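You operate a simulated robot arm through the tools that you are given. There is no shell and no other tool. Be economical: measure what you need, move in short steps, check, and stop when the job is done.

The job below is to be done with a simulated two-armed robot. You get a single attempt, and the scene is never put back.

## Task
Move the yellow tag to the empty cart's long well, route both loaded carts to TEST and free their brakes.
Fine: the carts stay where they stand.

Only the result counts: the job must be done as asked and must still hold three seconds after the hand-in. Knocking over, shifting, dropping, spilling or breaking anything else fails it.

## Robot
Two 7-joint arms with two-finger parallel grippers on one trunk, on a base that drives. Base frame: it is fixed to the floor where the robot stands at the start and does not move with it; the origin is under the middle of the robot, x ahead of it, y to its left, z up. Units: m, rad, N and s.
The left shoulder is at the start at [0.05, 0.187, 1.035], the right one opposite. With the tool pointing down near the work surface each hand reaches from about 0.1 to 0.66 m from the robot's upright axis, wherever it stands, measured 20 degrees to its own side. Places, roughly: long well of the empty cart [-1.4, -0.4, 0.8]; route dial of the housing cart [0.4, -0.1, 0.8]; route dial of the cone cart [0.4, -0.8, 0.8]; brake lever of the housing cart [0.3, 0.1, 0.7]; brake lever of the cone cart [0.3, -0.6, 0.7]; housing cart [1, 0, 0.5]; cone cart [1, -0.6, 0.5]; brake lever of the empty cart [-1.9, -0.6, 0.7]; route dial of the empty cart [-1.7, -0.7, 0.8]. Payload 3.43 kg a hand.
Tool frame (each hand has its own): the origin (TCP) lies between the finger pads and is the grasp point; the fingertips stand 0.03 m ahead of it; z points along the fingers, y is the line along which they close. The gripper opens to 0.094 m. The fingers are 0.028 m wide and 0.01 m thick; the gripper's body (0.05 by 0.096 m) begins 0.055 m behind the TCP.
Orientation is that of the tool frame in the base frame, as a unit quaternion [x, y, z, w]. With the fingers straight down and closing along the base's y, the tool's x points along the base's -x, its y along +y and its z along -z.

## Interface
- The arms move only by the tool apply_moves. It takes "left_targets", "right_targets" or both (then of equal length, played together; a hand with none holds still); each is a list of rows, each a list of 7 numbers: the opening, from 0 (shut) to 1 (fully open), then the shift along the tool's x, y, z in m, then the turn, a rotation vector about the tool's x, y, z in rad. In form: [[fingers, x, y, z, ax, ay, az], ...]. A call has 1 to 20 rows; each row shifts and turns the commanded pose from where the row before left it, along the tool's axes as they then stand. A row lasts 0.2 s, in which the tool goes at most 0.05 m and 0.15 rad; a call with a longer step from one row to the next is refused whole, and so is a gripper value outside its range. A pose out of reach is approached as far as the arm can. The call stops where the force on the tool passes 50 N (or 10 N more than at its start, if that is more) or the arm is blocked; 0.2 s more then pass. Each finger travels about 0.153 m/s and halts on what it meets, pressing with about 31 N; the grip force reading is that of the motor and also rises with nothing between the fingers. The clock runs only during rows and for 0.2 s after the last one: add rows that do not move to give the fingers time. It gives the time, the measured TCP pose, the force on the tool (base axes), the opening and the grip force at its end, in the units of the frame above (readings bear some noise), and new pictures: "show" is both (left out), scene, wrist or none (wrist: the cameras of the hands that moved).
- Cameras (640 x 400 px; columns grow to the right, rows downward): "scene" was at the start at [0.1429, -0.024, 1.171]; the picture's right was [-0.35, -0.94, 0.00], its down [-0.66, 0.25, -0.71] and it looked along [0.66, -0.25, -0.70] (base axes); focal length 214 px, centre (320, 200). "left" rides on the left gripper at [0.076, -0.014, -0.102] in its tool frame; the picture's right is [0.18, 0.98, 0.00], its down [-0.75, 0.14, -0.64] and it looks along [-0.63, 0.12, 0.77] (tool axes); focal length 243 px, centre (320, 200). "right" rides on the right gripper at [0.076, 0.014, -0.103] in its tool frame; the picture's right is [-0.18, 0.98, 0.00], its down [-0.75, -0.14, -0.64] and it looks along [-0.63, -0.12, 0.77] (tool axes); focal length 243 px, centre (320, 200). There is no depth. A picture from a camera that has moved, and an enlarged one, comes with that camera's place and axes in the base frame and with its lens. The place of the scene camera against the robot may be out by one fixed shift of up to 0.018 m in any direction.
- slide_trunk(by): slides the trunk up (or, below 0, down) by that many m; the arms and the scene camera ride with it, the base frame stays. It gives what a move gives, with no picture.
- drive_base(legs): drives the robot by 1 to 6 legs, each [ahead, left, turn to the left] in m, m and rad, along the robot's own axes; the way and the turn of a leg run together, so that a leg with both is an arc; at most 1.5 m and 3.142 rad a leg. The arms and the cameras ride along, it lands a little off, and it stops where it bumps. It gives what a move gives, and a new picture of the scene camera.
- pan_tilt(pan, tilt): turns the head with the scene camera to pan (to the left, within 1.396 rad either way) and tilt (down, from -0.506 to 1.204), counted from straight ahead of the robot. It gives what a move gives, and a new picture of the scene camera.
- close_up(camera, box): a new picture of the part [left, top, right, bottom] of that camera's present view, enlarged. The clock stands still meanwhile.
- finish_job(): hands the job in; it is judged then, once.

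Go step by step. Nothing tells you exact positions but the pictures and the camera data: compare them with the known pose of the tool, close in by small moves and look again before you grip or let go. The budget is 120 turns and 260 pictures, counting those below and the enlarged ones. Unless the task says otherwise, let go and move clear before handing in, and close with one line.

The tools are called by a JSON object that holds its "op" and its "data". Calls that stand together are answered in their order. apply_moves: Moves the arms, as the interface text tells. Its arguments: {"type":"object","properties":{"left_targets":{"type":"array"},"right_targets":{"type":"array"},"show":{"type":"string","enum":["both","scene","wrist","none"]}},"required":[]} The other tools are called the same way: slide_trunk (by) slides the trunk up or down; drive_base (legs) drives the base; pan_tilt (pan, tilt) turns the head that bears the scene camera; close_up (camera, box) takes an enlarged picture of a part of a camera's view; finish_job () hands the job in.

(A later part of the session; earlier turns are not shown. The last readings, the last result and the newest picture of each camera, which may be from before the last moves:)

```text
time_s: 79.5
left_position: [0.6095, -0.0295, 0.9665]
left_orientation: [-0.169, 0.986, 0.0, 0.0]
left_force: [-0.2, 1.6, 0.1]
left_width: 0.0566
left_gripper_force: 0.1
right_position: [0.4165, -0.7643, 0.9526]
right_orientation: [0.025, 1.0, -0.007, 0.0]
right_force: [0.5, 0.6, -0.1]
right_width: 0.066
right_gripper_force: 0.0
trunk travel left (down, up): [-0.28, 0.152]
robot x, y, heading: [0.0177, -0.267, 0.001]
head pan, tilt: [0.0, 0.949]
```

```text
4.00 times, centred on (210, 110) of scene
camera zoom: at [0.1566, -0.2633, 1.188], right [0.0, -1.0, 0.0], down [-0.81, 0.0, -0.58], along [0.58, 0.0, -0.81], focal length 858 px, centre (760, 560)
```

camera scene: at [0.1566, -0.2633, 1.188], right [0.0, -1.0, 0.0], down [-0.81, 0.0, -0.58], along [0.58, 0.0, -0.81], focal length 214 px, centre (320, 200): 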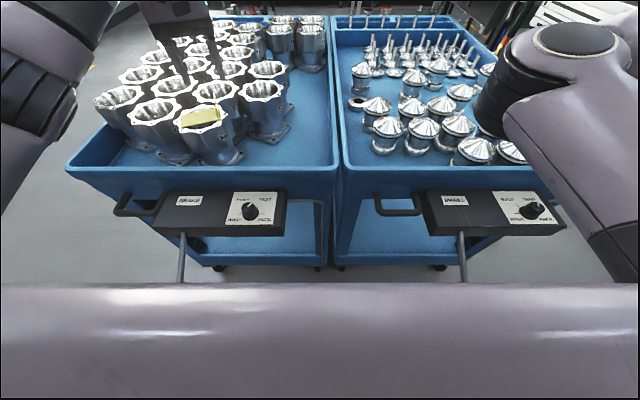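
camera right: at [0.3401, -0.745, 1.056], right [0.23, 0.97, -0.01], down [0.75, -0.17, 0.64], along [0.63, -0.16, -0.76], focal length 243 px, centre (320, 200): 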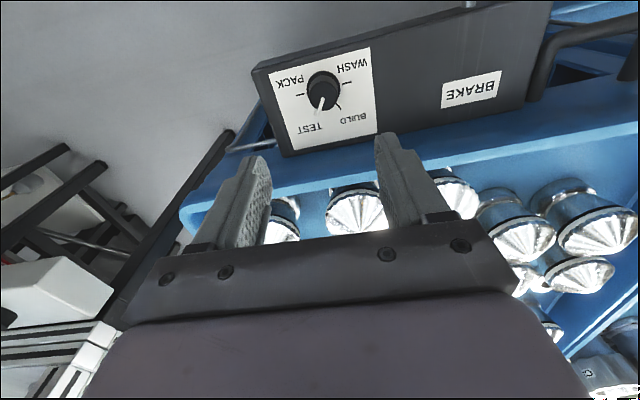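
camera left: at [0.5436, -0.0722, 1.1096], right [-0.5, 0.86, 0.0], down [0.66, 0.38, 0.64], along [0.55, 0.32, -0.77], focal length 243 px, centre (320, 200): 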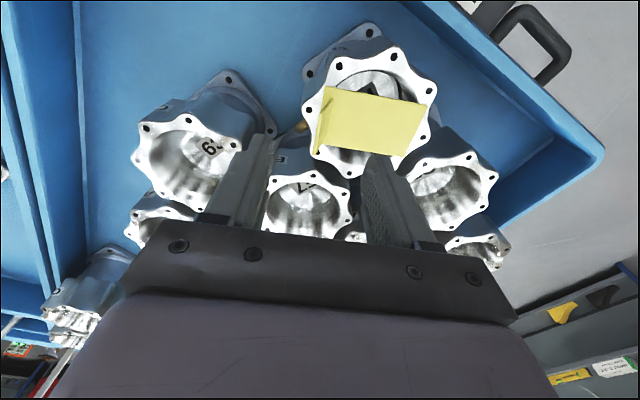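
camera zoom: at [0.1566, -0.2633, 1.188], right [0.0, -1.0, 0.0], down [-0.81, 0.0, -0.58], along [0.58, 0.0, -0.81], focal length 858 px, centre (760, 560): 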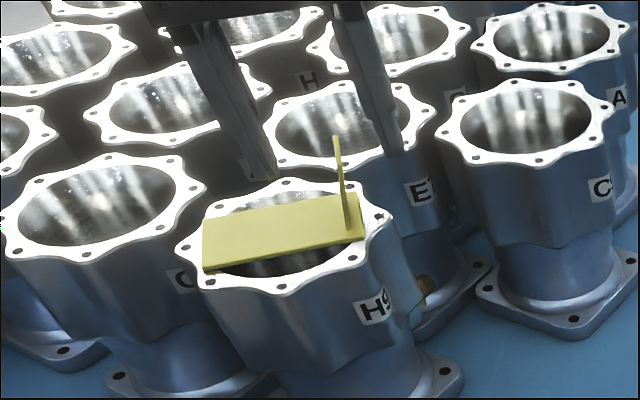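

Tab is centred between the fingers. Down another 2 cm and close.

{"op": "apply_moves", "data": {"left_targets": [[0.6, 0, 0, 0.022, 0, 0, 0], [0.6, 0, 0, 0, 0, 0, 0], [0, 0, 0, 0, 0, 0, 0], [0, 0, 0, 0, 0, 0, 0], [0, 0, 0, 0, 0, 0, 0]], "show": "wrist"}}

{"op": "close_up", "data": {"camera": "scene", "box": [130, 60, 290, 160]}}

```text
time_s: 80.7
left_position: [0.6092, -0.03, 0.9471]
left_orientation: [-0.169, 0.986, 0.001, 0.001]
left_force: [-0.3, 2.0, 11.0]
left_width: 0.0101
left_gripper_force: 30.8
right_position: [0.4142, -0.7639, 0.953]
right_orientation: [0.026, 1.0, -0.005, 0.001]
right_force: [-0.3, 0.3, 0.0]
right_width: 0.0659
right_gripper_force: 0.0
trunk travel left (down, up): [-0.28, 0.152]
robot x, y, heading: [0.0157, -0.2732, -0.004]
head pan, tilt: [0.0, 0.949]
camera left: at [0.5419, -0.0697, 1.0483], right [-0.5, 0.86, 0.0], down [0.66, 0.38, 0.64], along [0.56, 0.32, -0.76], focal length 243 px, centre (320, 200)
```

left: 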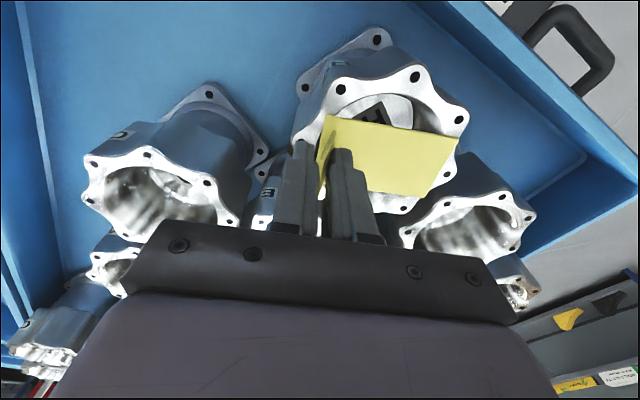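

```text
4.00 times, centred on (210, 110) of scene
camera zoom: at [0.1557, -0.2636, 1.1883], right [0.0, -1.0, 0.0], down [-0.81, 0.0, -0.58], along [0.58, 0.0, -0.81], focal length 858 px, centre (760, 560)
```

zoom: 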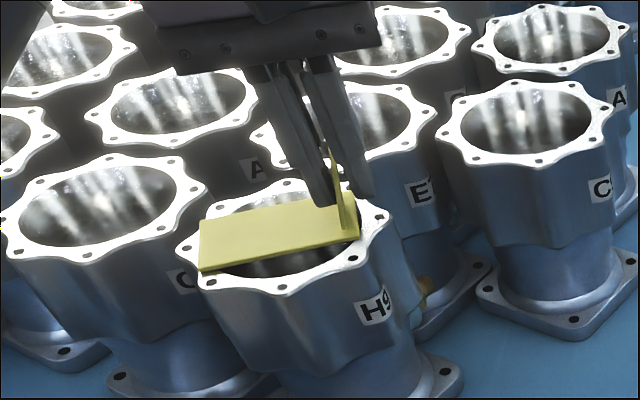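

The tab is gripped (10 mm). I lift gently.

{"op": "apply_moves", "data": {"left_targets": [[0, 0, 0, -0.01, 0, 0, 0], [0, 0, 0, -0.02, 0, 0, 0], [0, 0, 0, -0.04, 0, 0, 0], [0, 0, 0, -0.04, 0, 0, 0], [0, 0, 0, -0.03, 0, 0, 0]], "show": "both"}}

{"op": "close_up", "data": {"camera": "scene", "box": [130, 30, 290, 160]}}

```text
time_s: 81.9
left_position: [0.6085, -0.0301, 1.0852]
left_orientation: [-0.169, 0.986, 0.001, -0.001]
left_force: [0.2, 0.2, -0.4]
left_width: 0.0
left_gripper_force: 31.1
right_position: [0.416, -0.7641, 0.9527]
right_orientation: [0.026, 1.0, -0.006, 0.001]
right_force: [0.3, 0.1, 0.7]
right_width: 0.0657
right_gripper_force: 0.1
trunk travel left (down, up): [-0.28, 0.152]
robot x, y, heading: [0.0198, -0.2673, -0.002]
head pan, tilt: [0.0, 0.949]
camera scene: at [0.1564, -0.2637, 1.188], right [0.0, -1.0, 0.0], down [-0.81, 0.0, -0.58], along [0.58, 0.0, -0.81], focal length 214 px, centre (320, 200)
camera left: at [0.5422, -0.0698, 1.1871], right [-0.5, 0.87, 0.0], down [0.66, 0.38, 0.64], along [0.56, 0.32, -0.77], focal length 243 px, centre (320, 200)
```

scene: 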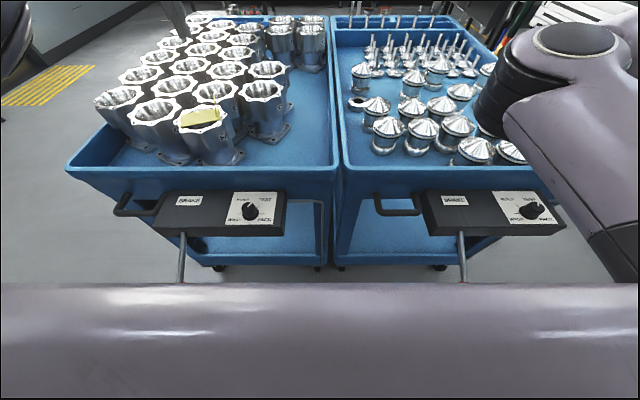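
left: 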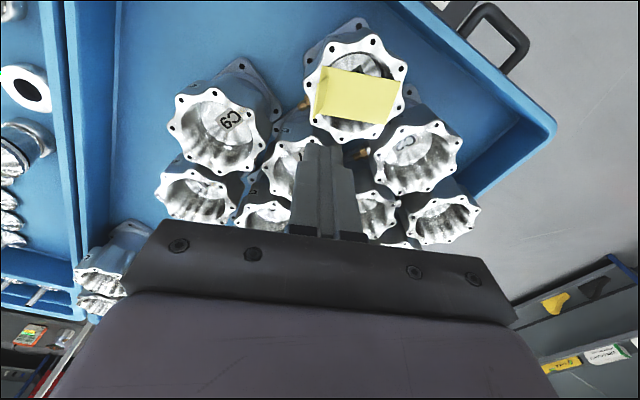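

```text
3.08 times, centred on (210, 95) of scene
camera zoom: at [0.1564, -0.2637, 1.188], right [0.0, -1.0, 0.0], down [-0.81, 0.0, -0.58], along [0.58, 0.0, -0.81], focal length 660 px, centre (658, 523)
```

zoom: 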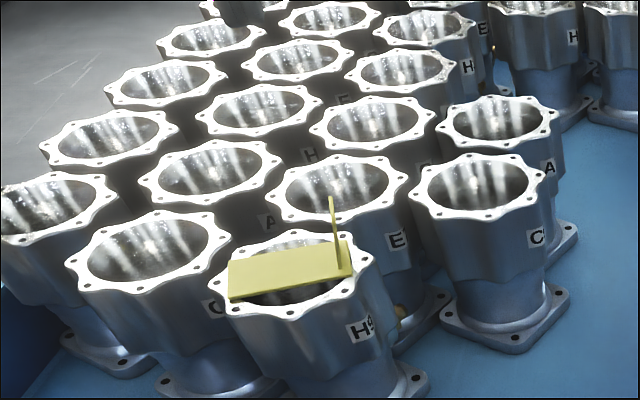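

The fingers slipped off: they pinched only the tab's far edge, while the tag stayed in place. I'll re-measure the tab from here.

{"op": "close_up", "data": {"camera": "left", "box": [290, 30, 430, 150]}}

{"op": "close_up", "data": {"camera": "scene", "box": [165, 70, 245, 130]}}

```text
3.33 times, centred on (360, 90) of left
camera zoom: at [0.5422, -0.0698, 1.1871], right [-0.5, 0.87, 0.0], down [0.66, 0.38, 0.64], along [0.56, 0.32, -0.77], focal length 809 px, centre (187, 567)
```

zoom: 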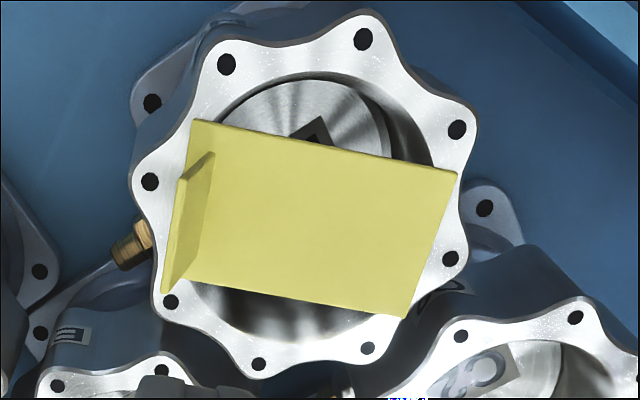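

```text
6.67 times, centred on (205, 100) of scene
camera zoom: at [0.1564, -0.2637, 1.188], right [0.0, -1.0, 0.0], down [-0.81, 0.0, -0.58], along [0.58, 0.0, -0.81], focal length 1430 px, centre (1087, 867)
```

zoom: 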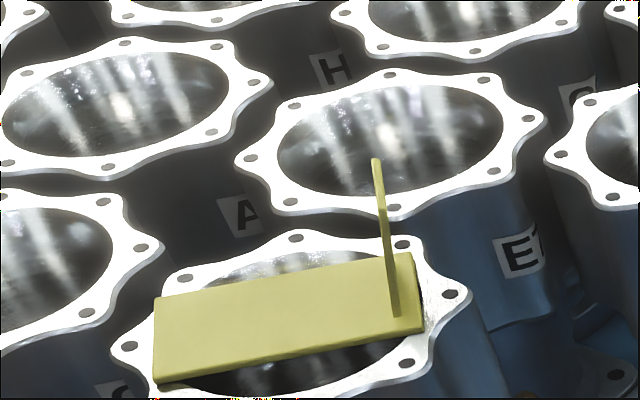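

The tab appears to lean outward by about 0.2 rad, so vertical fingers got it only at two edges. I'll tilt the tool by that and come down again to a hover.

{"op": "apply_moves", "data": {"left_targets": [[0.6, -0.003, -0.003, 0, -0.1, 0, 0], [0.6, -0.002, -0.002, 0, -0.1, 0, 0], [0.6, 0, -0.0059, 0.0292, 0, 0, 0], [0.6, 0, -0.0059, 0.0292, 0, 0, 0], [0.6, 0, -0.0059, 0.0292, 0, 0, 0], [0.6, 0, -0.0059, 0.0292, 0, 0, 0], [0.6, 0, 0, 0, 0, 0, 0]], "show": "wrist"}}

{"op": "close_up", "data": {"camera": "left", "box": [230, 80, 390, 200]}}

{"op": "close_up", "data": {"camera": "scene", "box": [155, 50, 255, 130]}}

```text
time_s: 83.5
left_position: [0.631, -0.0356, 0.9722]
left_orientation: [-0.168, 0.981, 0.099, -0.018]
left_force: [0.2, 0.3, -0.7]
left_width: 0.0565
left_gripper_force: 0.1
left hand out of reach, approached as far as the arm can: row 1, 2, 3, 4, 5, 6
right_position: [0.4164, -0.763, 0.9521]
right_orientation: [0.026, 1.0, -0.006, 0.0]
right_force: [0.4, 0.1, -0.2]
right_width: 0.0658
right_gripper_force: 0.0
trunk travel left (down, up): [-0.28, 0.152]
robot x, y, heading: [0.0179, -0.2699, -0.006]
head pan, tilt: [0.0, 0.949]
camera left: at [0.5706, -0.0948, 1.0688], right [-0.49, 0.85, 0.2], down [0.71, 0.26, 0.66], along [0.5, 0.46, -0.73], focal length 243 px, centre (320, 200)
```

left: 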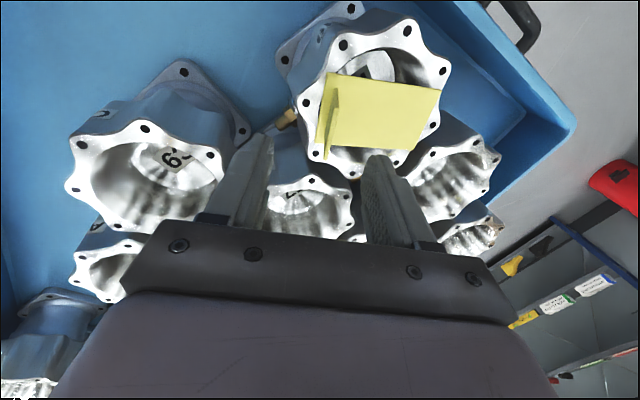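

```text
3.33 times, centred on (310, 140) of left
camera zoom: at [0.5706, -0.0948, 1.0688], right [-0.49, 0.85, 0.2], down [0.71, 0.26, 0.66], along [0.5, 0.46, -0.73], focal length 809 px, centre (353, 400)
```

zoom: 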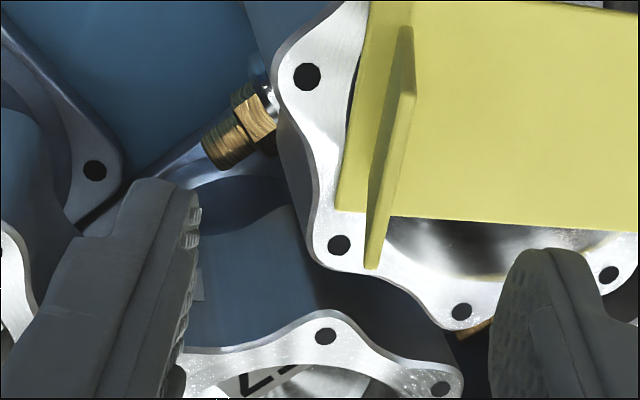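

```text
5.00 times, centred on (205, 90) of scene
camera zoom: at [0.1566, -0.2633, 1.188], right [0.0, -1.0, 0.0], down [-0.81, 0.0, -0.58], along [0.58, 0.0, -0.81], focal length 1072 px, centre (895, 750)
```

zoom: 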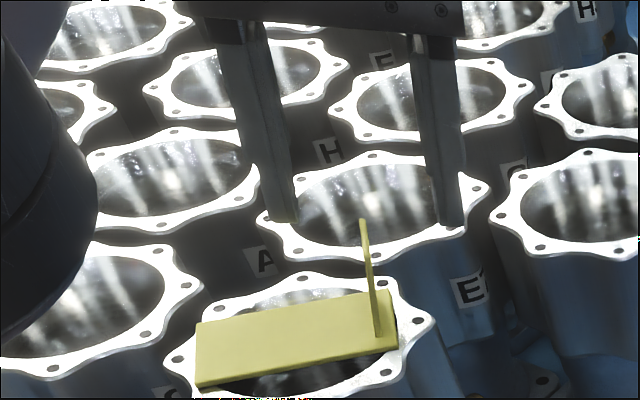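

The reach ran out (and the tilt looks right: the tab is nearly edge-on). I lift, drive a bit closer, and see again.

{"op": "apply_moves", "data": {"left_targets": [[0.6, 0, 0.006, -0.03, 0, 0, 0], [0.6, 0.01, 0.006, -0.03, 0, 0, 0], [0.6, 0.04, 0.006, -0.02, 0.04, 0, 0]], "show": "none"}}

{"op": "drive_base", "data": {"legs": [[0.06, 0.04, 0.003]]}}

```text
time_s: 84.3
left_position: [0.6048, -0.0572, 1.0768]
left_orientation: [-0.169, 0.982, 0.08, -0.014]
left_force: [-1.0, 0.0, -0.1]
left_width: 0.0564
left_gripper_force: 0.1
left hand out of reach, approached as far as the arm can: row 1, 3
right_position: [0.4153, -0.7637, 0.9531]
right_orientation: [0.026, 1.0, -0.006, 0.001]
right_force: [0.1, -0.2, -0.5]
right_width: 0.0657
right_gripper_force: 0.1
trunk travel left (down, up): [-0.28, 0.152]
robot x, y, heading: [0.0176, -0.2669, -0.002]
head pan, tilt: [0.0, 0.949]
```

```text
time_s: 85.4
left_position: [0.6627, -0.0155, 1.0754]
left_orientation: [-0.17, 0.982, 0.079, -0.015]
left_force: [-0.9, 0.7, 0.2]
left_width: 0.0562
left_gripper_force: 0.1
right_position: [0.4754, -0.7241, 0.9525]
right_orientation: [0.026, 1.0, -0.006, 0.001]
right_force: [0.9, 0.5, -0.3]
right_width: 0.0658
right_gripper_force: 0.1
trunk travel left (down, up): [-0.28, 0.152]
robot x, y, heading: [0.0759, -0.2284, -0.004]
head pan, tilt: [0.0, 0.949]
camera scene: at [0.2157, -0.2239, 1.1879], right [0.0, -1.0, 0.0], down [-0.81, 0.0, -0.58], along [0.58, 0.0, -0.81], focal length 214 px, centre (320, 200)
```

scene: 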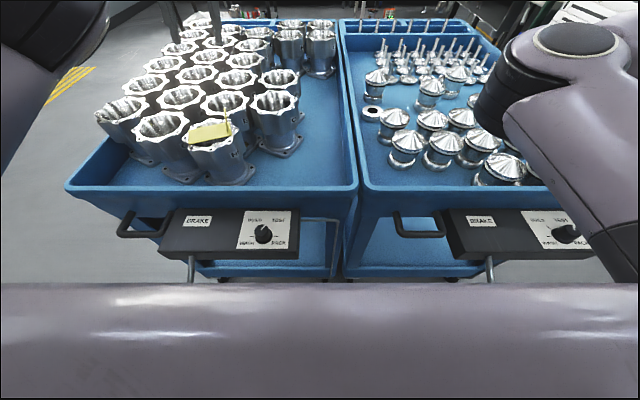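

Now closer. I move to a hover 3 cm above the tab with the tilt kept.

{"op": "apply_moves", "data": {"left_targets": [[0.6, 0.02, -0.006, 0.01, 0, 0, 0], [0.6, 0.02, -0.006, 0.03, 0, 0, 0], [0.6, 0.01, -0.006, 0.031, 0, 0, 0], [0.6, 0, -0.006, 0.031, 0, 0, 0], [0.6, 0, 0, 0, 0, 0, 0]], "show": "wrist"}}

{"op": "close_up", "data": {"camera": "left", "box": [230, 80, 390, 200]}}

{"op": "close_up", "data": {"camera": "scene", "box": [155, 70, 255, 150]}}

```text
time_s: 86.6
left_position: [0.6757, -0.0301, 1.0275]
left_orientation: [-0.169, 0.982, 0.079, -0.015]
left_force: [-0.3, 0.5, 0.5]
left_width: 0.0567
left_gripper_force: 0.1
left hand out of reach, approached as far as the arm can: row 1, 2, 3, 4
right_position: [0.4735, -0.7244, 0.9529]
right_orientation: [0.025, 1.0, -0.007, 0.0]
right_force: [-0.2, 0.2, -0.5]
right_width: 0.0657
right_gripper_force: 0.0
trunk travel left (down, up): [-0.28, 0.152]
robot x, y, heading: [0.0775, -0.2275, -0.002]
head pan, tilt: [0.0, 0.949]
camera left: at [0.6148, -0.0848, 1.1254], right [-0.5, 0.85, 0.16], down [0.7, 0.29, 0.66], along [0.51, 0.44, -0.74], focal length 243 px, centre (320, 200)
```

left: 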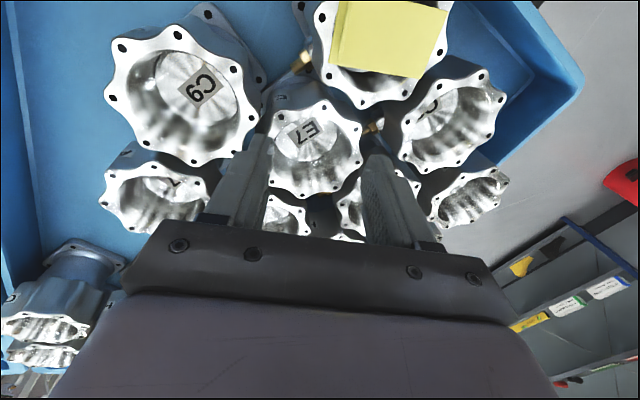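

```text
3.33 times, centred on (310, 140) of left
camera zoom: at [0.6148, -0.0848, 1.1254], right [-0.5, 0.85, 0.16], down [0.7, 0.29, 0.66], along [0.51, 0.44, -0.74], focal length 809 px, centre (353, 400)
```

zoom: 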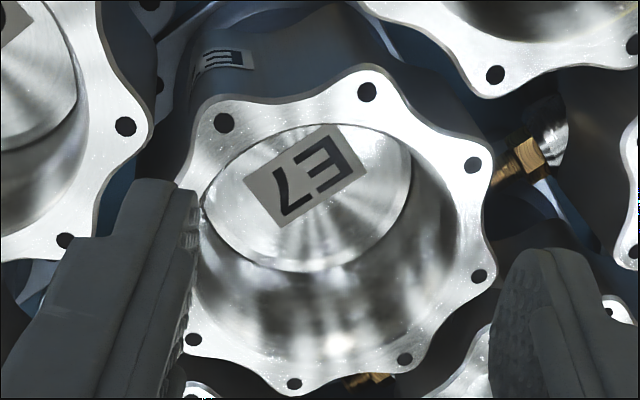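

```text
5.00 times, centred on (205, 110) of scene
camera zoom: at [0.2152, -0.2242, 1.1881], right [0.0, -1.0, 0.0], down [-0.81, 0.0, -0.58], along [0.58, 0.0, -0.81], focal length 1072 px, centre (895, 650)
```

zoom: 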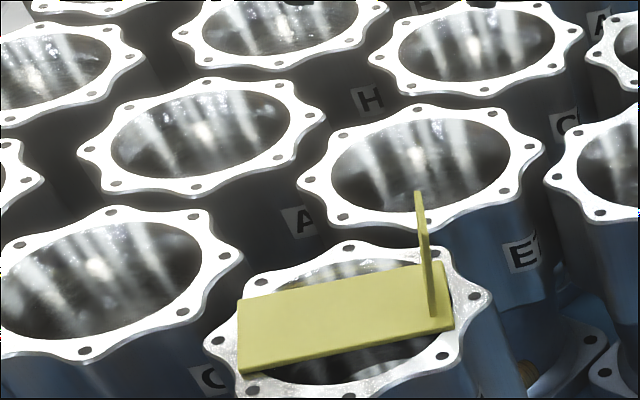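

The arm hits a joint limit this far inward with the tilt. I'll shift the base to the right so that the left arm works further out on its own side.

{"op": "apply_moves", "data": {"left_targets": [[0.6, 0, 0.006, -0.03, 0, 0, 0], [0.6, 0.02, 0.006, -0.01, 0, 0, 0]], "right_targets": [[0.7, 0, 0, -0.03, 0, 0, 0], [0.7, 0, 0, -0.03, 0, 0, 0]], "show": "none"}}

{"op": "drive_base", "data": {"legs": [[0.0, -0.16, 0.003]]}}

{"op": "apply_moves", "data": {"left_targets": [[0.6, 0, 0.04, 0, 0, 0, 0], [0.6, 0, 0.04, 0, 0, 0, 0], [0.6, 0, 0.04, 0, 0, 0, 0], [0.6, 0, 0.03, 0, 0, 0, 0]], "show": "wrist"}}

```text
time_s: 87.2
left_position: [0.6465, -0.0293, 1.0707]
left_orientation: [-0.172, 0.982, 0.079, -0.015]
left_force: [-1.1, 0.3, 0.2]
left_width: 0.0564
left_gripper_force: 0.1
left hand out of reach, approached as far as the arm can: row 1
right_position: [0.4746, -0.7244, 1.0129]
right_orientation: [0.025, 1.0, -0.006, 0.001]
right_force: [-0.4, 0.6, 0.0]
right_width: 0.0656
right_gripper_force: 0.0
trunk travel left (down, up): [-0.28, 0.152]
robot x, y, heading: [0.0748, -0.2294, -0.002]
head pan, tilt: [0.0, 0.949]
```

```text
time_s: 88.6
left_position: [0.6469, -0.1857, 1.0715]
left_orientation: [-0.169, 0.982, 0.08, -0.015]
left_force: [-0.3, 0.3, 0.1]
left_width: 0.0566
left_gripper_force: 0.1
right_position: [0.4731, -0.8791, 1.0137]
right_orientation: [0.024, 1.0, -0.006, 0.001]
right_force: [-0.8, 0.0, 0.4]
right_width: 0.0655
right_gripper_force: 0.2
trunk travel left (down, up): [-0.28, 0.152]
robot x, y, heading: [0.0774, -0.3852, -0.001]
head pan, tilt: [0.0, 0.949]
camera scene: at [0.2153, -0.3808, 1.188], right [0.0, -1.0, 0.0], down [-0.81, 0.0, -0.58], along [0.58, 0.0, -0.81], focal length 214 px, centre (320, 200)
```

scene: 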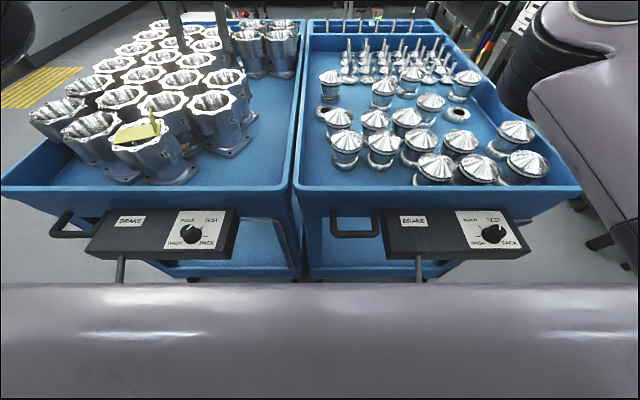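

```text
time_s: 89.6
left_position: [0.5986, -0.0447, 1.0928]
left_orientation: [-0.17, 0.982, 0.08, -0.014]
left_force: [-0.5, 0.1, -0.4]
left_width: 0.0562
left_gripper_force: 0.0
right_position: [0.4748, -0.8781, 1.015]
right_orientation: [0.025, 1.0, -0.006, 0.001]
right_force: [0.4, 0.7, -0.1]
right_width: 0.066
right_gripper_force: 0.1
trunk travel left (down, up): [-0.28, 0.152]
robot x, y, heading: [0.0739, -0.3841, 0.002]
head pan, tilt: [0.0, 0.949]
camera left: at [0.5368, -0.1001, 1.1914], right [-0.5, 0.85, 0.16], down [0.7, 0.29, 0.65], along [0.51, 0.44, -0.74], focal length 243 px, centre (320, 200)
```

left: 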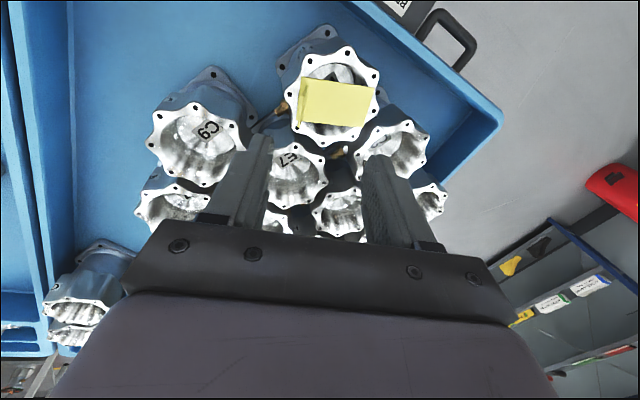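

No limit now. Descend to the hover above the tab.

{"op": "apply_moves", "data": {"left_targets": [[0.6, -0.004, -0.0041, 0.0243, 0, 0, 0], [0.6, -0.004, -0.0041, 0.0243, 0, 0, 0], [0.6, -0.004, -0.0041, 0.0243, 0, 0, 0], [0.6, -0.004, -0.0041, 0.0243, 0, 0, 0], [0.6, -0.004, -0.0041, 0.0243, 0, 0, 0]], "show": "none"}}

{"op": "close_up", "data": {"camera": "left", "box": [230, 80, 390, 200]}}

{"op": "close_up", "data": {"camera": "scene", "box": [80, 70, 200, 160]}}

```text
time_s: 90.8
left_position: [0.617, -0.0395, 0.9726]
left_orientation: [-0.171, 0.982, 0.08, -0.015]
left_force: [0.4, 0.4, -0.1]
left_width: 0.0561
left_gripper_force: 0.1
right_position: [0.4738, -0.879, 1.0134]
right_orientation: [0.025, 1.0, -0.006, 0.001]
right_force: [-0.1, 0.3, -1.0]
right_width: 0.0659
right_gripper_force: 0.2
trunk travel left (down, up): [-0.28, 0.152]
robot x, y, heading: [0.0773, -0.3854, 0.003]
head pan, tilt: [0.0, 0.949]
```

```text
3.33 times, centred on (310, 140) of left
camera zoom: at [0.5554, -0.0957, 1.0707], right [-0.5, 0.85, 0.16], down [0.7, 0.29, 0.66], along [0.51, 0.44, -0.74], focal length 809 px, centre (353, 400)
```

zoom: 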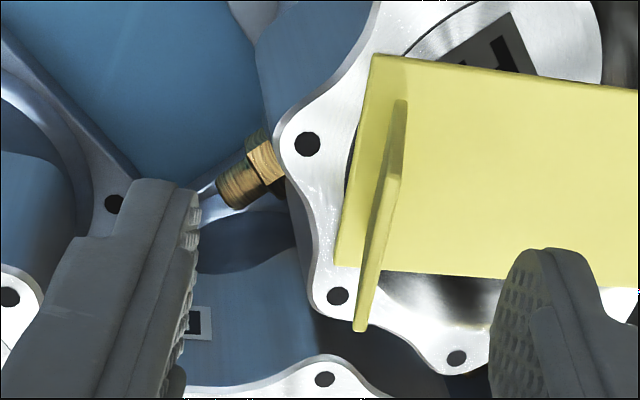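

```text
4.44 times, centred on (140, 115) of scene
camera zoom: at [0.2154, -0.3802, 1.188], right [0.0, -1.0, 0.0], down [-0.81, 0.0, -0.58], along [0.58, 0.0, -0.81], focal length 953 px, centre (1120, 578)
```

zoom: 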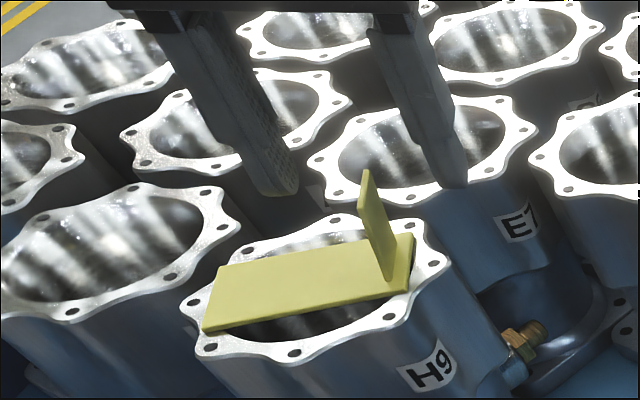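

Tab is edge-on, almost exactly between the tips. Shift 4 mm, go down along the tool, grip.

{"op": "apply_moves", "data": {"left_targets": [[0.6, 0, 0.004, 0.017, 0, 0, 0], [0.6, 0, 0, 0.016, 0, 0, 0], [0.6, 0, 0, 0, 0, 0, 0], [0, 0, 0, 0, 0, 0, 0], [0, 0, 0, 0, 0, 0, 0], [0, 0, 0, 0, 0, 0, 0]], "show": "wrist"}}

{"op": "close_up", "data": {"camera": "scene", "box": [80, 70, 200, 160]}}

```text
time_s: 92.2
left_position: [0.6133, -0.0317, 0.9414]
left_orientation: [-0.17, 0.982, 0.079, -0.014]
left_force: [-0.4, 1.3, 3.0]
left_width: 0.0064
left_gripper_force: 31.4
right_position: [0.4734, -0.8781, 1.0128]
right_orientation: [0.024, 1.0, -0.006, 0.001]
right_force: [-0.1, 0.2, 0.4]
right_width: 0.066
right_gripper_force: 0.1
trunk travel left (down, up): [-0.28, 0.152]
robot x, y, heading: [0.0774, -0.385, -0.006]
head pan, tilt: [0.0, 0.949]
camera left: at [0.5511, -0.0867, 1.039], right [-0.5, 0.85, 0.16], down [0.7, 0.29, 0.66], along [0.51, 0.44, -0.74], focal length 243 px, centre (320, 200)
```

left: 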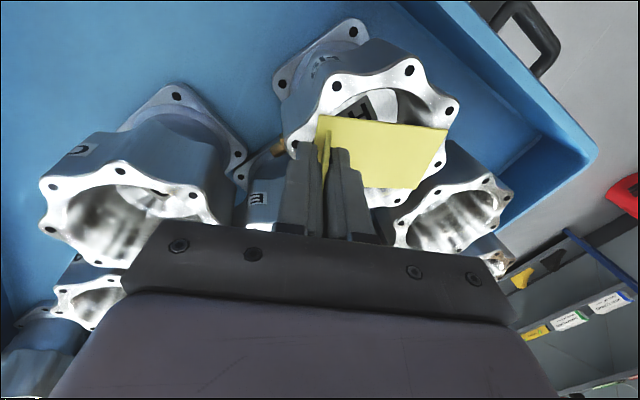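

```text
4.44 times, centred on (140, 115) of scene
camera zoom: at [0.2149, -0.3804, 1.1881], right [0.0, -1.0, 0.0], down [-0.81, 0.0, -0.58], along [0.58, 0.0, -0.81], focal length 953 px, centre (1120, 578)
```

zoom: 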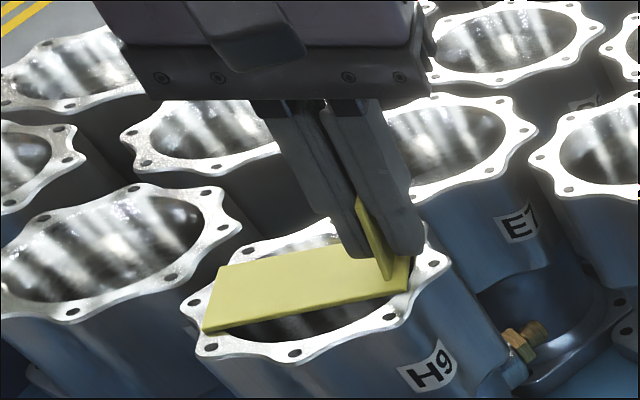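

The grip is flatter (6.4 mm), but a bit toward the tab's far side. I'll reopen, shift 8 mm towards me, and regrip before lifting.

{"op": "apply_moves", "data": {"left_targets": [[0.3, 0, 0, 0, 0, 0, 0], [0.3, 0.004, 0, 0.001, 0, 0, 0], [0.3, 0.005, 0, 0.001, 0, 0, 0], [0, 0, 0, 0, 0, 0, 0], [0, 0, 0, 0, 0, 0, 0], [0, 0, 0, -0.003, 0, 0, 0], [0, 0, 0, -0.003, 0, 0, 0], [0, 0, 0.001, -0.007, 0, 0, 0], [0, 0, 0.001, -0.01, 0, 0, 0]], "show": "wrist"}}

{"op": "close_up", "data": {"camera": "scene", "box": [80, 70, 200, 160]}}

```text
time_s: 94.2
left_position: [0.6037, -0.0353, 0.9601]
left_orientation: [-0.17, 0.982, 0.079, -0.015]
left_force: [0.3, -0.3, 0.1]
left_width: 0.0061
left_gripper_force: 30.3
right_position: [0.4739, -0.88, 1.0138]
right_orientation: [0.024, 1.0, -0.006, 0.001]
right_force: [0.3, -0.3, -0.7]
right_width: 0.066
right_gripper_force: 0.1
trunk travel left (down, up): [-0.28, 0.152]
robot x, y, heading: [0.0787, -0.3876, -0.003]
head pan, tilt: [0.0, 0.949]
camera left: at [0.5436, -0.0903, 1.0581], right [-0.5, 0.85, 0.16], down [0.7, 0.29, 0.66], along [0.51, 0.44, -0.74], focal length 243 px, centre (320, 200)
```

left: 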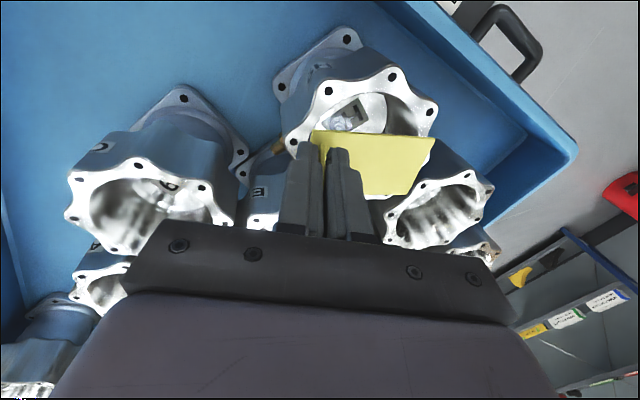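

```text
4.44 times, centred on (140, 115) of scene
camera zoom: at [0.2152, -0.3804, 1.188], right [0.0, -1.0, 0.0], down [-0.81, 0.0, -0.58], along [0.58, 0.0, -0.81], focal length 953 px, centre (1120, 578)
```

zoom: 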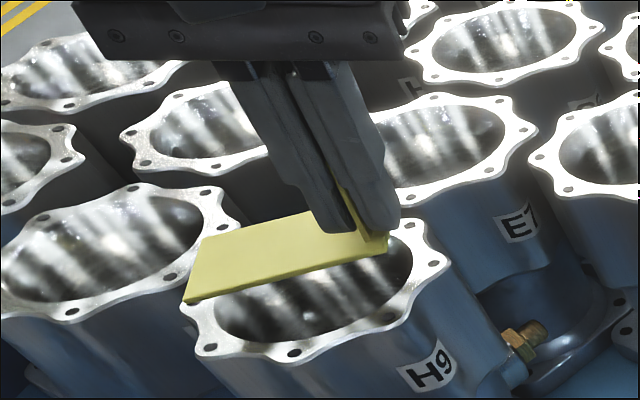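

The tag comes up with the hand. Lift further, clear of everything.

{"op": "apply_moves", "data": {"left_targets": [[0, 0, 0.003, -0.02, 0, 0, 0], [0, 0, 0.004, -0.03, 0, 0, 0], [0, 0, 0.005, -0.03, 0, 0, 0], [0, 0, 0.005, -0.03, 0, 0, 0]], "show": "both"}}

{"op": "close_up", "data": {"camera": "left", "box": [230, 80, 470, 230]}}

```text
time_s: 95.2
left_position: [0.6057, -0.0364, 1.0729]
left_orientation: [-0.17, 0.982, 0.08, -0.015]
left_force: [-0.5, 0.5, 0.1]
left_width: 0.0058
left_gripper_force: 31.4
right_position: [0.4734, -0.8799, 1.013]
right_orientation: [0.024, 1.0, -0.006, 0.001]
right_force: [-0.1, 0.1, 0.6]
right_width: 0.0657
right_gripper_force: 0.0
trunk travel left (down, up): [-0.28, 0.152]
robot x, y, heading: [0.0757, -0.3856, 0.005]
head pan, tilt: [0.0, 0.949]
camera scene: at [0.215, -0.3805, 1.188], right [0.0, -1.0, 0.0], down [-0.81, 0.0, -0.58], along [0.58, 0.0, -0.81], focal length 214 px, centre (320, 200)
camera left: at [0.5441, -0.0911, 1.17], right [-0.5, 0.85, 0.16], down [0.7, 0.29, 0.66], along [0.51, 0.44, -0.74], focal length 243 px, centre (320, 200)
```

scene: 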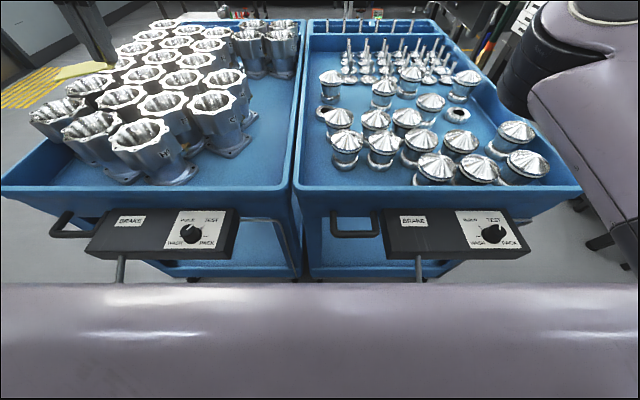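
left: 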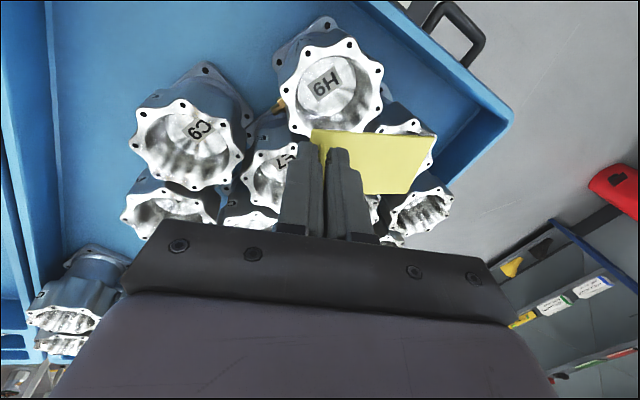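

```text
2.67 times, centred on (350, 155) of left
camera zoom: at [0.5441, -0.0911, 1.17], right [-0.5, 0.85, 0.16], down [0.7, 0.29, 0.66], along [0.51, 0.44, -0.74], focal length 647 px, centre (240, 320)
```

zoom: 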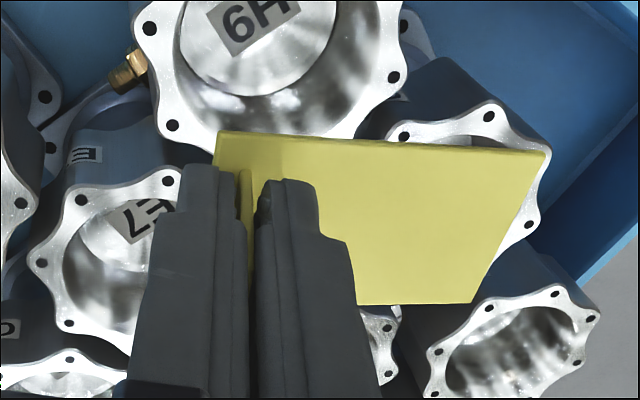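

Tag held level. I carry it now: back off, go round to the empty cart's near side, and face it.

{"op": "drive_base", "data": {"legs": [[-0.55, 0, 0], [0, 0.8, 0], [-1.03, 0, 0], [0, 0, -1.571]]}}

{"op": "pan_tilt", "data": {"pan": 0.3, "tilt": 0.8}}

```text
time_s: 110.8
left_position: [-1.1203, -0.1199, 1.0712]
left_orientation: [0.564, 0.822, 0.067, 0.045]
left_force: [0.5, 0.8, 0.1]
left_width: 0.0061
left_gripper_force: 31.2
right_position: [-1.9663, -0.0103, 1.0139]
right_orientation: [0.715, 0.699, -0.005, -0.004]
right_force: [0.8, 0.2, 0.3]
right_width: 0.0658
right_gripper_force: 0.1
trunk travel left (down, up): [-0.28, 0.152]
robot x, y, heading: [-1.486, 0.404, -1.544]
head pan, tilt: [0.0, 0.949]
camera scene: at [-1.4717, 0.2746, 1.188], right [-1.0, -0.03, 0.0], down [-0.02, 0.81, -0.58], along [0.02, -0.58, -0.81], focal length 214 px, centre (320, 200)
```

scene: 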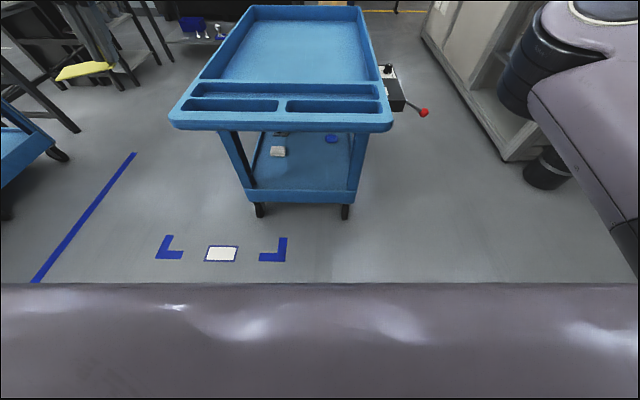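

```text
time_s: 111.6
left_position: [-1.1209, -0.1194, 1.0706]
left_orientation: [0.564, 0.822, 0.067, 0.046]
left_force: [0.1, 0.3, -1.1]
left_width: 0.0058
left_gripper_force: 30.8
right_position: [-1.9662, -0.0091, 1.0125]
right_orientation: [0.715, 0.699, -0.005, -0.004]
right_force: [1.1, 0.7, 0.7]
right_width: 0.0657
right_gripper_force: 0.0
trunk travel left (down, up): [-0.28, 0.152]
robot x, y, heading: [-1.4833, 0.404, -1.546]
head pan, tilt: [0.3, 0.799]
camera scene: at [-1.4478, 0.2709, 1.1995], right [-0.95, -0.32, 0.0], down [-0.23, 0.68, -0.7], along [0.22, -0.66, -0.72], focal length 214 px, centre (320, 200)
```

scene: 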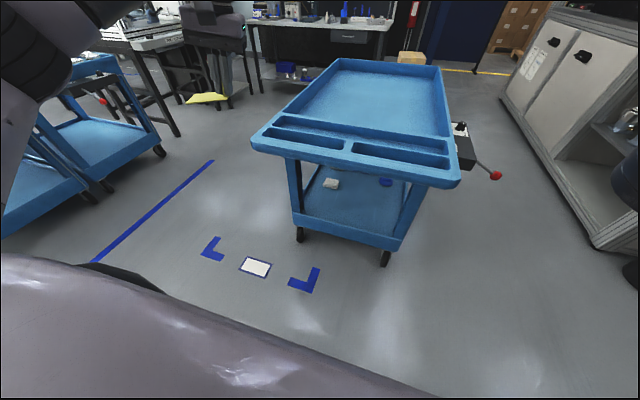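

I see the empty cart: long well around [-1.34, -0.45..-0.49], running along x. I move up so the left hand comes over it.

{"op": "drive_base", "data": {"legs": [[0.28, -0.13, -0.025]]}}

{"op": "apply_moves", "data": {"left_targets": [[0, 0, 0, 0, 0, 0, 0.11], [0, 0, 0, 0, 0, 0, 0.11], [0, 0, 0, 0, 0, 0, 0.12]], "show": "both"}}

```text
time_s: 113.7
left_position: [-1.2618, -0.4102, 1.0717]
left_orientation: [0.575, 0.814, 0.067, 0.046]
left_force: [0.4, 0.2, -0.1]
left_width: 0.006
left_gripper_force: 31.5
right_position: [-2.1055, -0.2764, 1.0126]
right_orientation: [0.724, 0.689, -0.005, -0.004]
right_force: [1.0, -0.5, 0.6]
right_width: 0.0658
right_gripper_force: 0.0
trunk travel left (down, up): [-0.28, 0.152]
robot x, y, heading: [-1.6112, 0.1214, -1.574]
head pan, tilt: [0.3, 0.799]
camera scene: at [-1.579, -0.0097, 1.1995], right [-0.96, -0.29, 0.0], down [-0.21, 0.69, -0.7], along [0.21, -0.67, -0.72], focal length 214 px, centre (320, 200)
```

scene: 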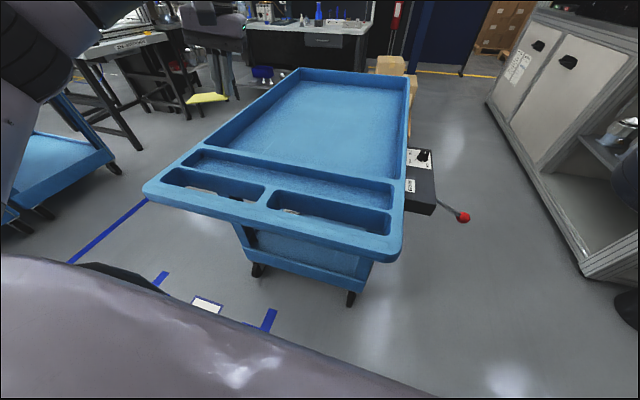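

```text
time_s: 114.5
left_position: [-1.2621, -0.4093, 1.0714]
left_orientation: [0.705, 0.704, 0.073, 0.033]
left_force: [0.1, 0.2, -0.6]
left_width: 0.0061
left_gripper_force: 31.0
right_position: [-2.1055, -0.2763, 1.014]
right_orientation: [0.724, 0.689, -0.005, -0.003]
right_force: [-0.1, -0.2, 0.4]
right_width: 0.0658
right_gripper_force: 0.2
trunk travel left (down, up): [-0.28, 0.152]
robot x, y, heading: [-1.6067, 0.1248, -1.572]
head pan, tilt: [0.3, 0.799]
camera scene: at [-1.5789, -0.0094, 1.1996], right [-0.96, -0.29, 0.0], down [-0.21, 0.69, -0.7], along [0.21, -0.67, -0.72], focal length 214 px, centre (320, 200)
camera left: at [-1.2918, -0.3392, 1.1737], right [0.97, 0.18, 0.16], down [0.05, -0.79, 0.61], along [0.24, -0.59, -0.77], focal length 243 px, centre (320, 200)
```

scene: 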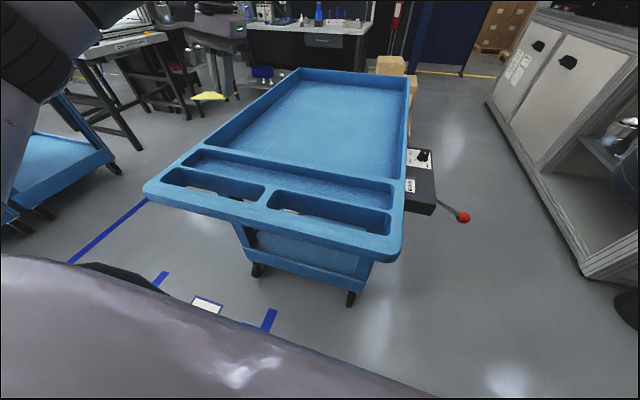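
left: 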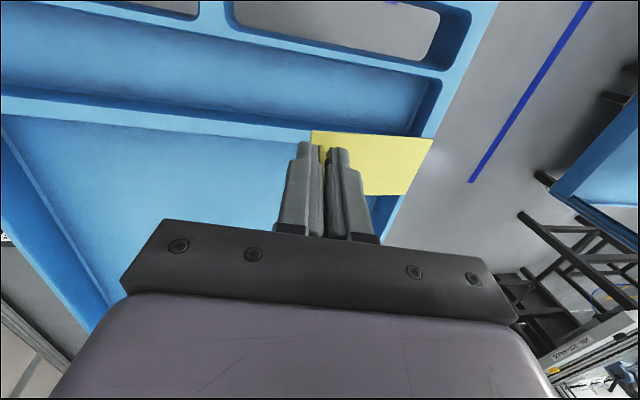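

The wrist view puts the long well's centre line at about y = -0.415, ending at x ≈ -1.02 on the left. I shift the tag over it and lower to about z 0.97.

{"op": "apply_moves", "data": {"left_targets": [[0, 0, -0.02, 0.01, 0, 0, 0], [0, 0, -0.02, 0.02, 0, 0, 0], [0, 0, -0.015, 0.03, 0, 0, 0], [0, 0, -0.01, 0.03, 0, 0, 0]], "show": "both"}}

{"op": "pan_tilt", "data": {"pan": 0.75, "tilt": 0.85}}

```text
time_s: 115.5
left_position: [-1.3119, -0.4048, 0.9725]
left_orientation: [0.704, 0.706, 0.073, 0.035]
left_force: [0.1, 0.4, -1.1]
left_width: 0.0059
left_gripper_force: 31.2
right_position: [-2.105, -0.2756, 1.0132]
right_orientation: [0.725, 0.689, -0.005, -0.005]
right_force: [0.2, -0.3, 0.1]
right_width: 0.0657
right_gripper_force: 0.0
trunk travel left (down, up): [-0.28, 0.152]
robot x, y, heading: [-1.6094, 0.1229, -1.569]
head pan, tilt: [0.3, 0.799]
camera scene: at [-1.5788, -0.0095, 1.1996], right [-0.96, -0.3, 0.0], down [-0.21, 0.69, -0.7], along [0.21, -0.67, -0.72], focal length 214 px, centre (320, 200)
camera left: at [-1.342, -0.3343, 1.0745], right [0.97, 0.18, 0.16], down [0.05, -0.79, 0.61], along [0.24, -0.59, -0.77], focal length 243 px, centre (320, 200)
```

scene: 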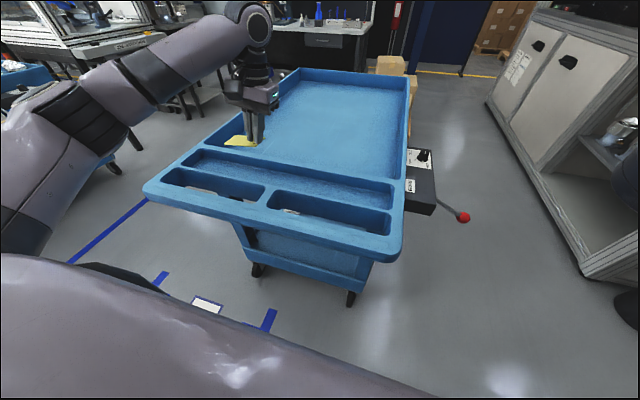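
left: 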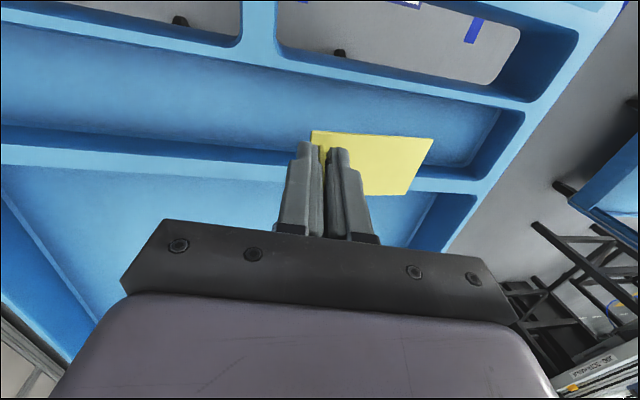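

```text
time_s: 116.3
left_position: [-1.3118, -0.4041, 0.9726]
left_orientation: [0.704, 0.706, 0.073, 0.033]
left_force: [0.0, -0.1, 0.2]
left_width: 0.0062
left_gripper_force: 31.0
right_position: [-2.1047, -0.2768, 1.0136]
right_orientation: [0.724, 0.689, -0.004, -0.004]
right_force: [0.3, 0.5, -0.7]
right_width: 0.0659
right_gripper_force: 0.0
trunk travel left (down, up): [-0.28, 0.152]
robot x, y, heading: [-1.6104, 0.1182, -1.575]
head pan, tilt: [0.75, 0.85]
camera scene: at [-1.5495, 0.0104, 1.1955], right [-0.73, -0.68, 0.0], down [-0.51, 0.55, -0.66], along [0.45, -0.48, -0.75], focal length 214 px, centre (320, 200)
```

scene: 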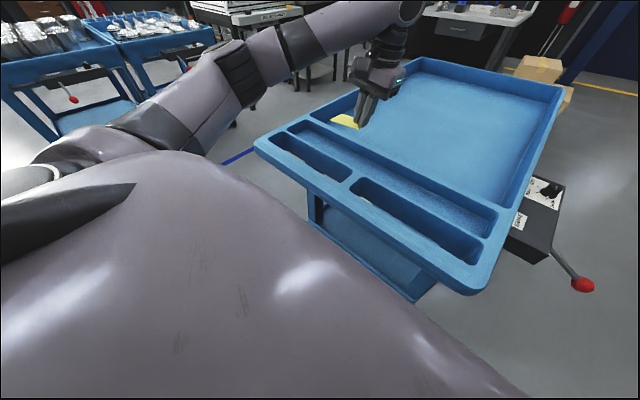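

The tag is aligned with the well, its midline within a few mm. I lower it straight down in steps.

{"op": "apply_moves", "data": {"left_targets": [[0, 0.001, -0.0044, 0.0271, 0, 0, 0], [0, 0.001, -0.0044, 0.0271, 0, 0, 0], [0, 0.001, -0.0044, 0.0271, 0, 0, 0], [0, 0.001, -0.0044, 0.0271, 0, 0, 0]], "show": "both"}}

{"op": "close_up", "data": {"camera": "scene", "box": [260, 70, 460, 195]}}

```text
time_s: 117.3
left_position: [-1.3133, -0.3946, 0.861]
left_orientation: [0.705, 0.705, 0.073, 0.035]
left_force: [0.5, -2.4, -1.1]
left_width: 0.0062
left_gripper_force: 30.8
right_position: [-2.1044, -0.2768, 1.0136]
right_orientation: [0.724, 0.69, -0.005, -0.005]
right_force: [-0.4, 0.3, 0.5]
right_width: 0.0657
right_gripper_force: 0.1
trunk travel left (down, up): [-0.28, 0.152]
robot x, y, heading: [-1.6153, 0.1177, -1.569]
head pan, tilt: [0.75, 0.85]
camera scene: at [-1.5494, 0.0101, 1.1955], right [-0.73, -0.68, 0.0], down [-0.51, 0.55, -0.66], along [0.45, -0.48, -0.75], focal length 214 px, centre (320, 200)
camera left: at [-1.3434, -0.3241, 0.9635], right [0.97, 0.18, 0.16], down [0.05, -0.79, 0.61], along [0.24, -0.59, -0.77], focal length 243 px, centre (320, 200)
```

scene: 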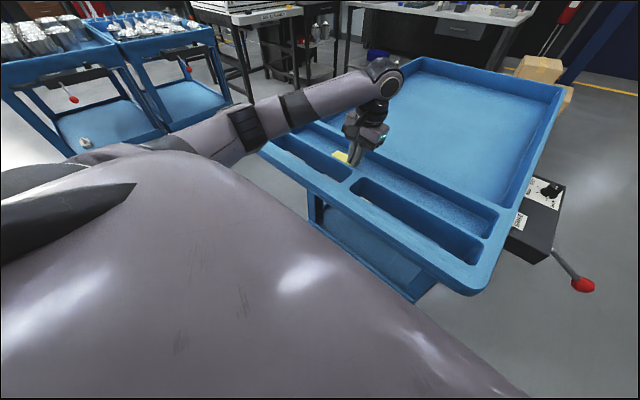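
left: 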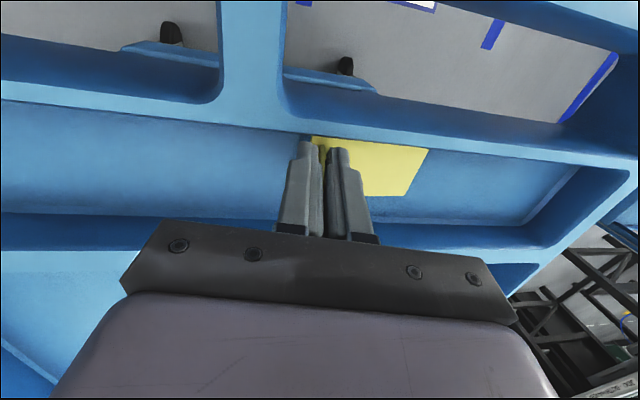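

```text
3.20 times, centred on (360, 132) of scene
camera zoom: at [-1.5494, 0.0101, 1.1955], right [-0.73, -0.68, 0.0], down [-0.51, 0.55, -0.66], along [0.45, -0.48, -0.75], focal length 686 px, centre (192, 416)
```

zoom: 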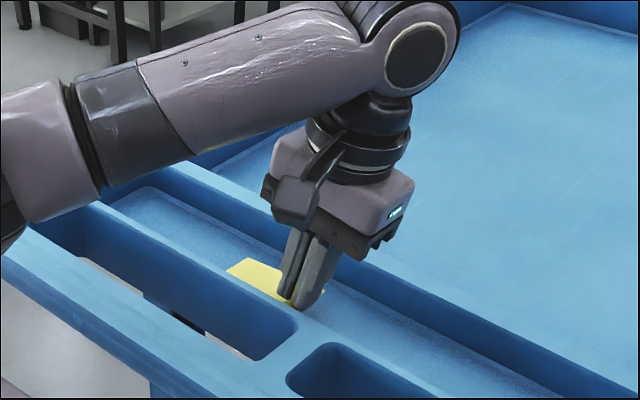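

The plate's edge just brushes the well's near wall. I shift 1 cm away from me and then look.

{"op": "apply_moves", "data": {"left_targets": [[0, -0.006, 0, 0, 0, 0, 0], [0, -0.006, 0, 0, 0, 0, 0], [0, 0, 0, 0, 0, 0, 0]], "show": "wrist"}}

{"op": "close_up", "data": {"camera": "scene", "box": [300, 110, 400, 180]}}

```text
time_s: 118.2
left_position: [-1.3135, -0.4045, 0.8623]
left_orientation: [0.705, 0.705, 0.073, 0.033]
left_force: [-0.4, -0.5, -0.8]
left_width: 0.0062
left_gripper_force: 30.6
right_position: [-2.1053, -0.276, 1.014]
right_orientation: [0.724, 0.69, -0.005, -0.004]
right_force: [-0.3, 0.2, 0.2]
right_width: 0.0659
right_gripper_force: 0.1
trunk travel left (down, up): [-0.28, 0.152]
robot x, y, heading: [-1.6094, 0.1238, -1.572]
head pan, tilt: [0.75, 0.85]
camera left: at [-1.3431, -0.3354, 0.9644], right [0.97, 0.18, 0.16], down [0.05, -0.79, 0.61], along [0.24, -0.59, -0.77], focal length 243 px, centre (320, 200)
```

left: 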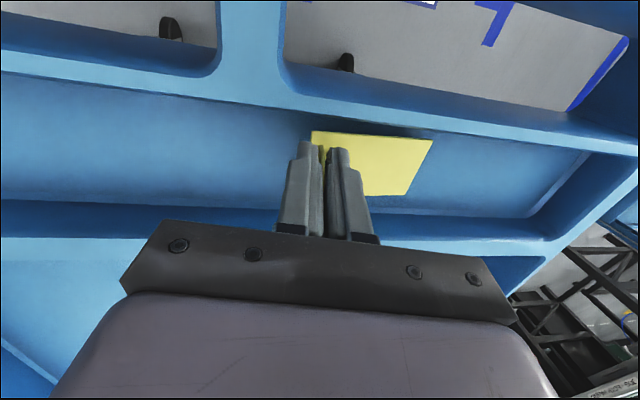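

```text
5.71 times, centred on (350, 145) of scene
camera zoom: at [-1.5494, 0.0105, 1.1955], right [-0.73, -0.68, 0.0], down [-0.51, 0.55, -0.66], along [0.45, -0.48, -0.75], focal length 1226 px, centre (149, 514)
```

zoom: 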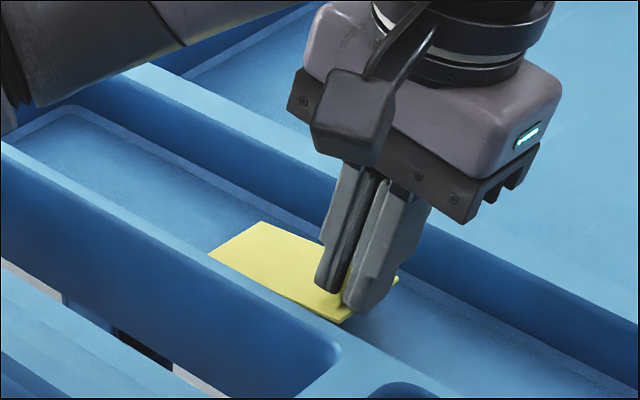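

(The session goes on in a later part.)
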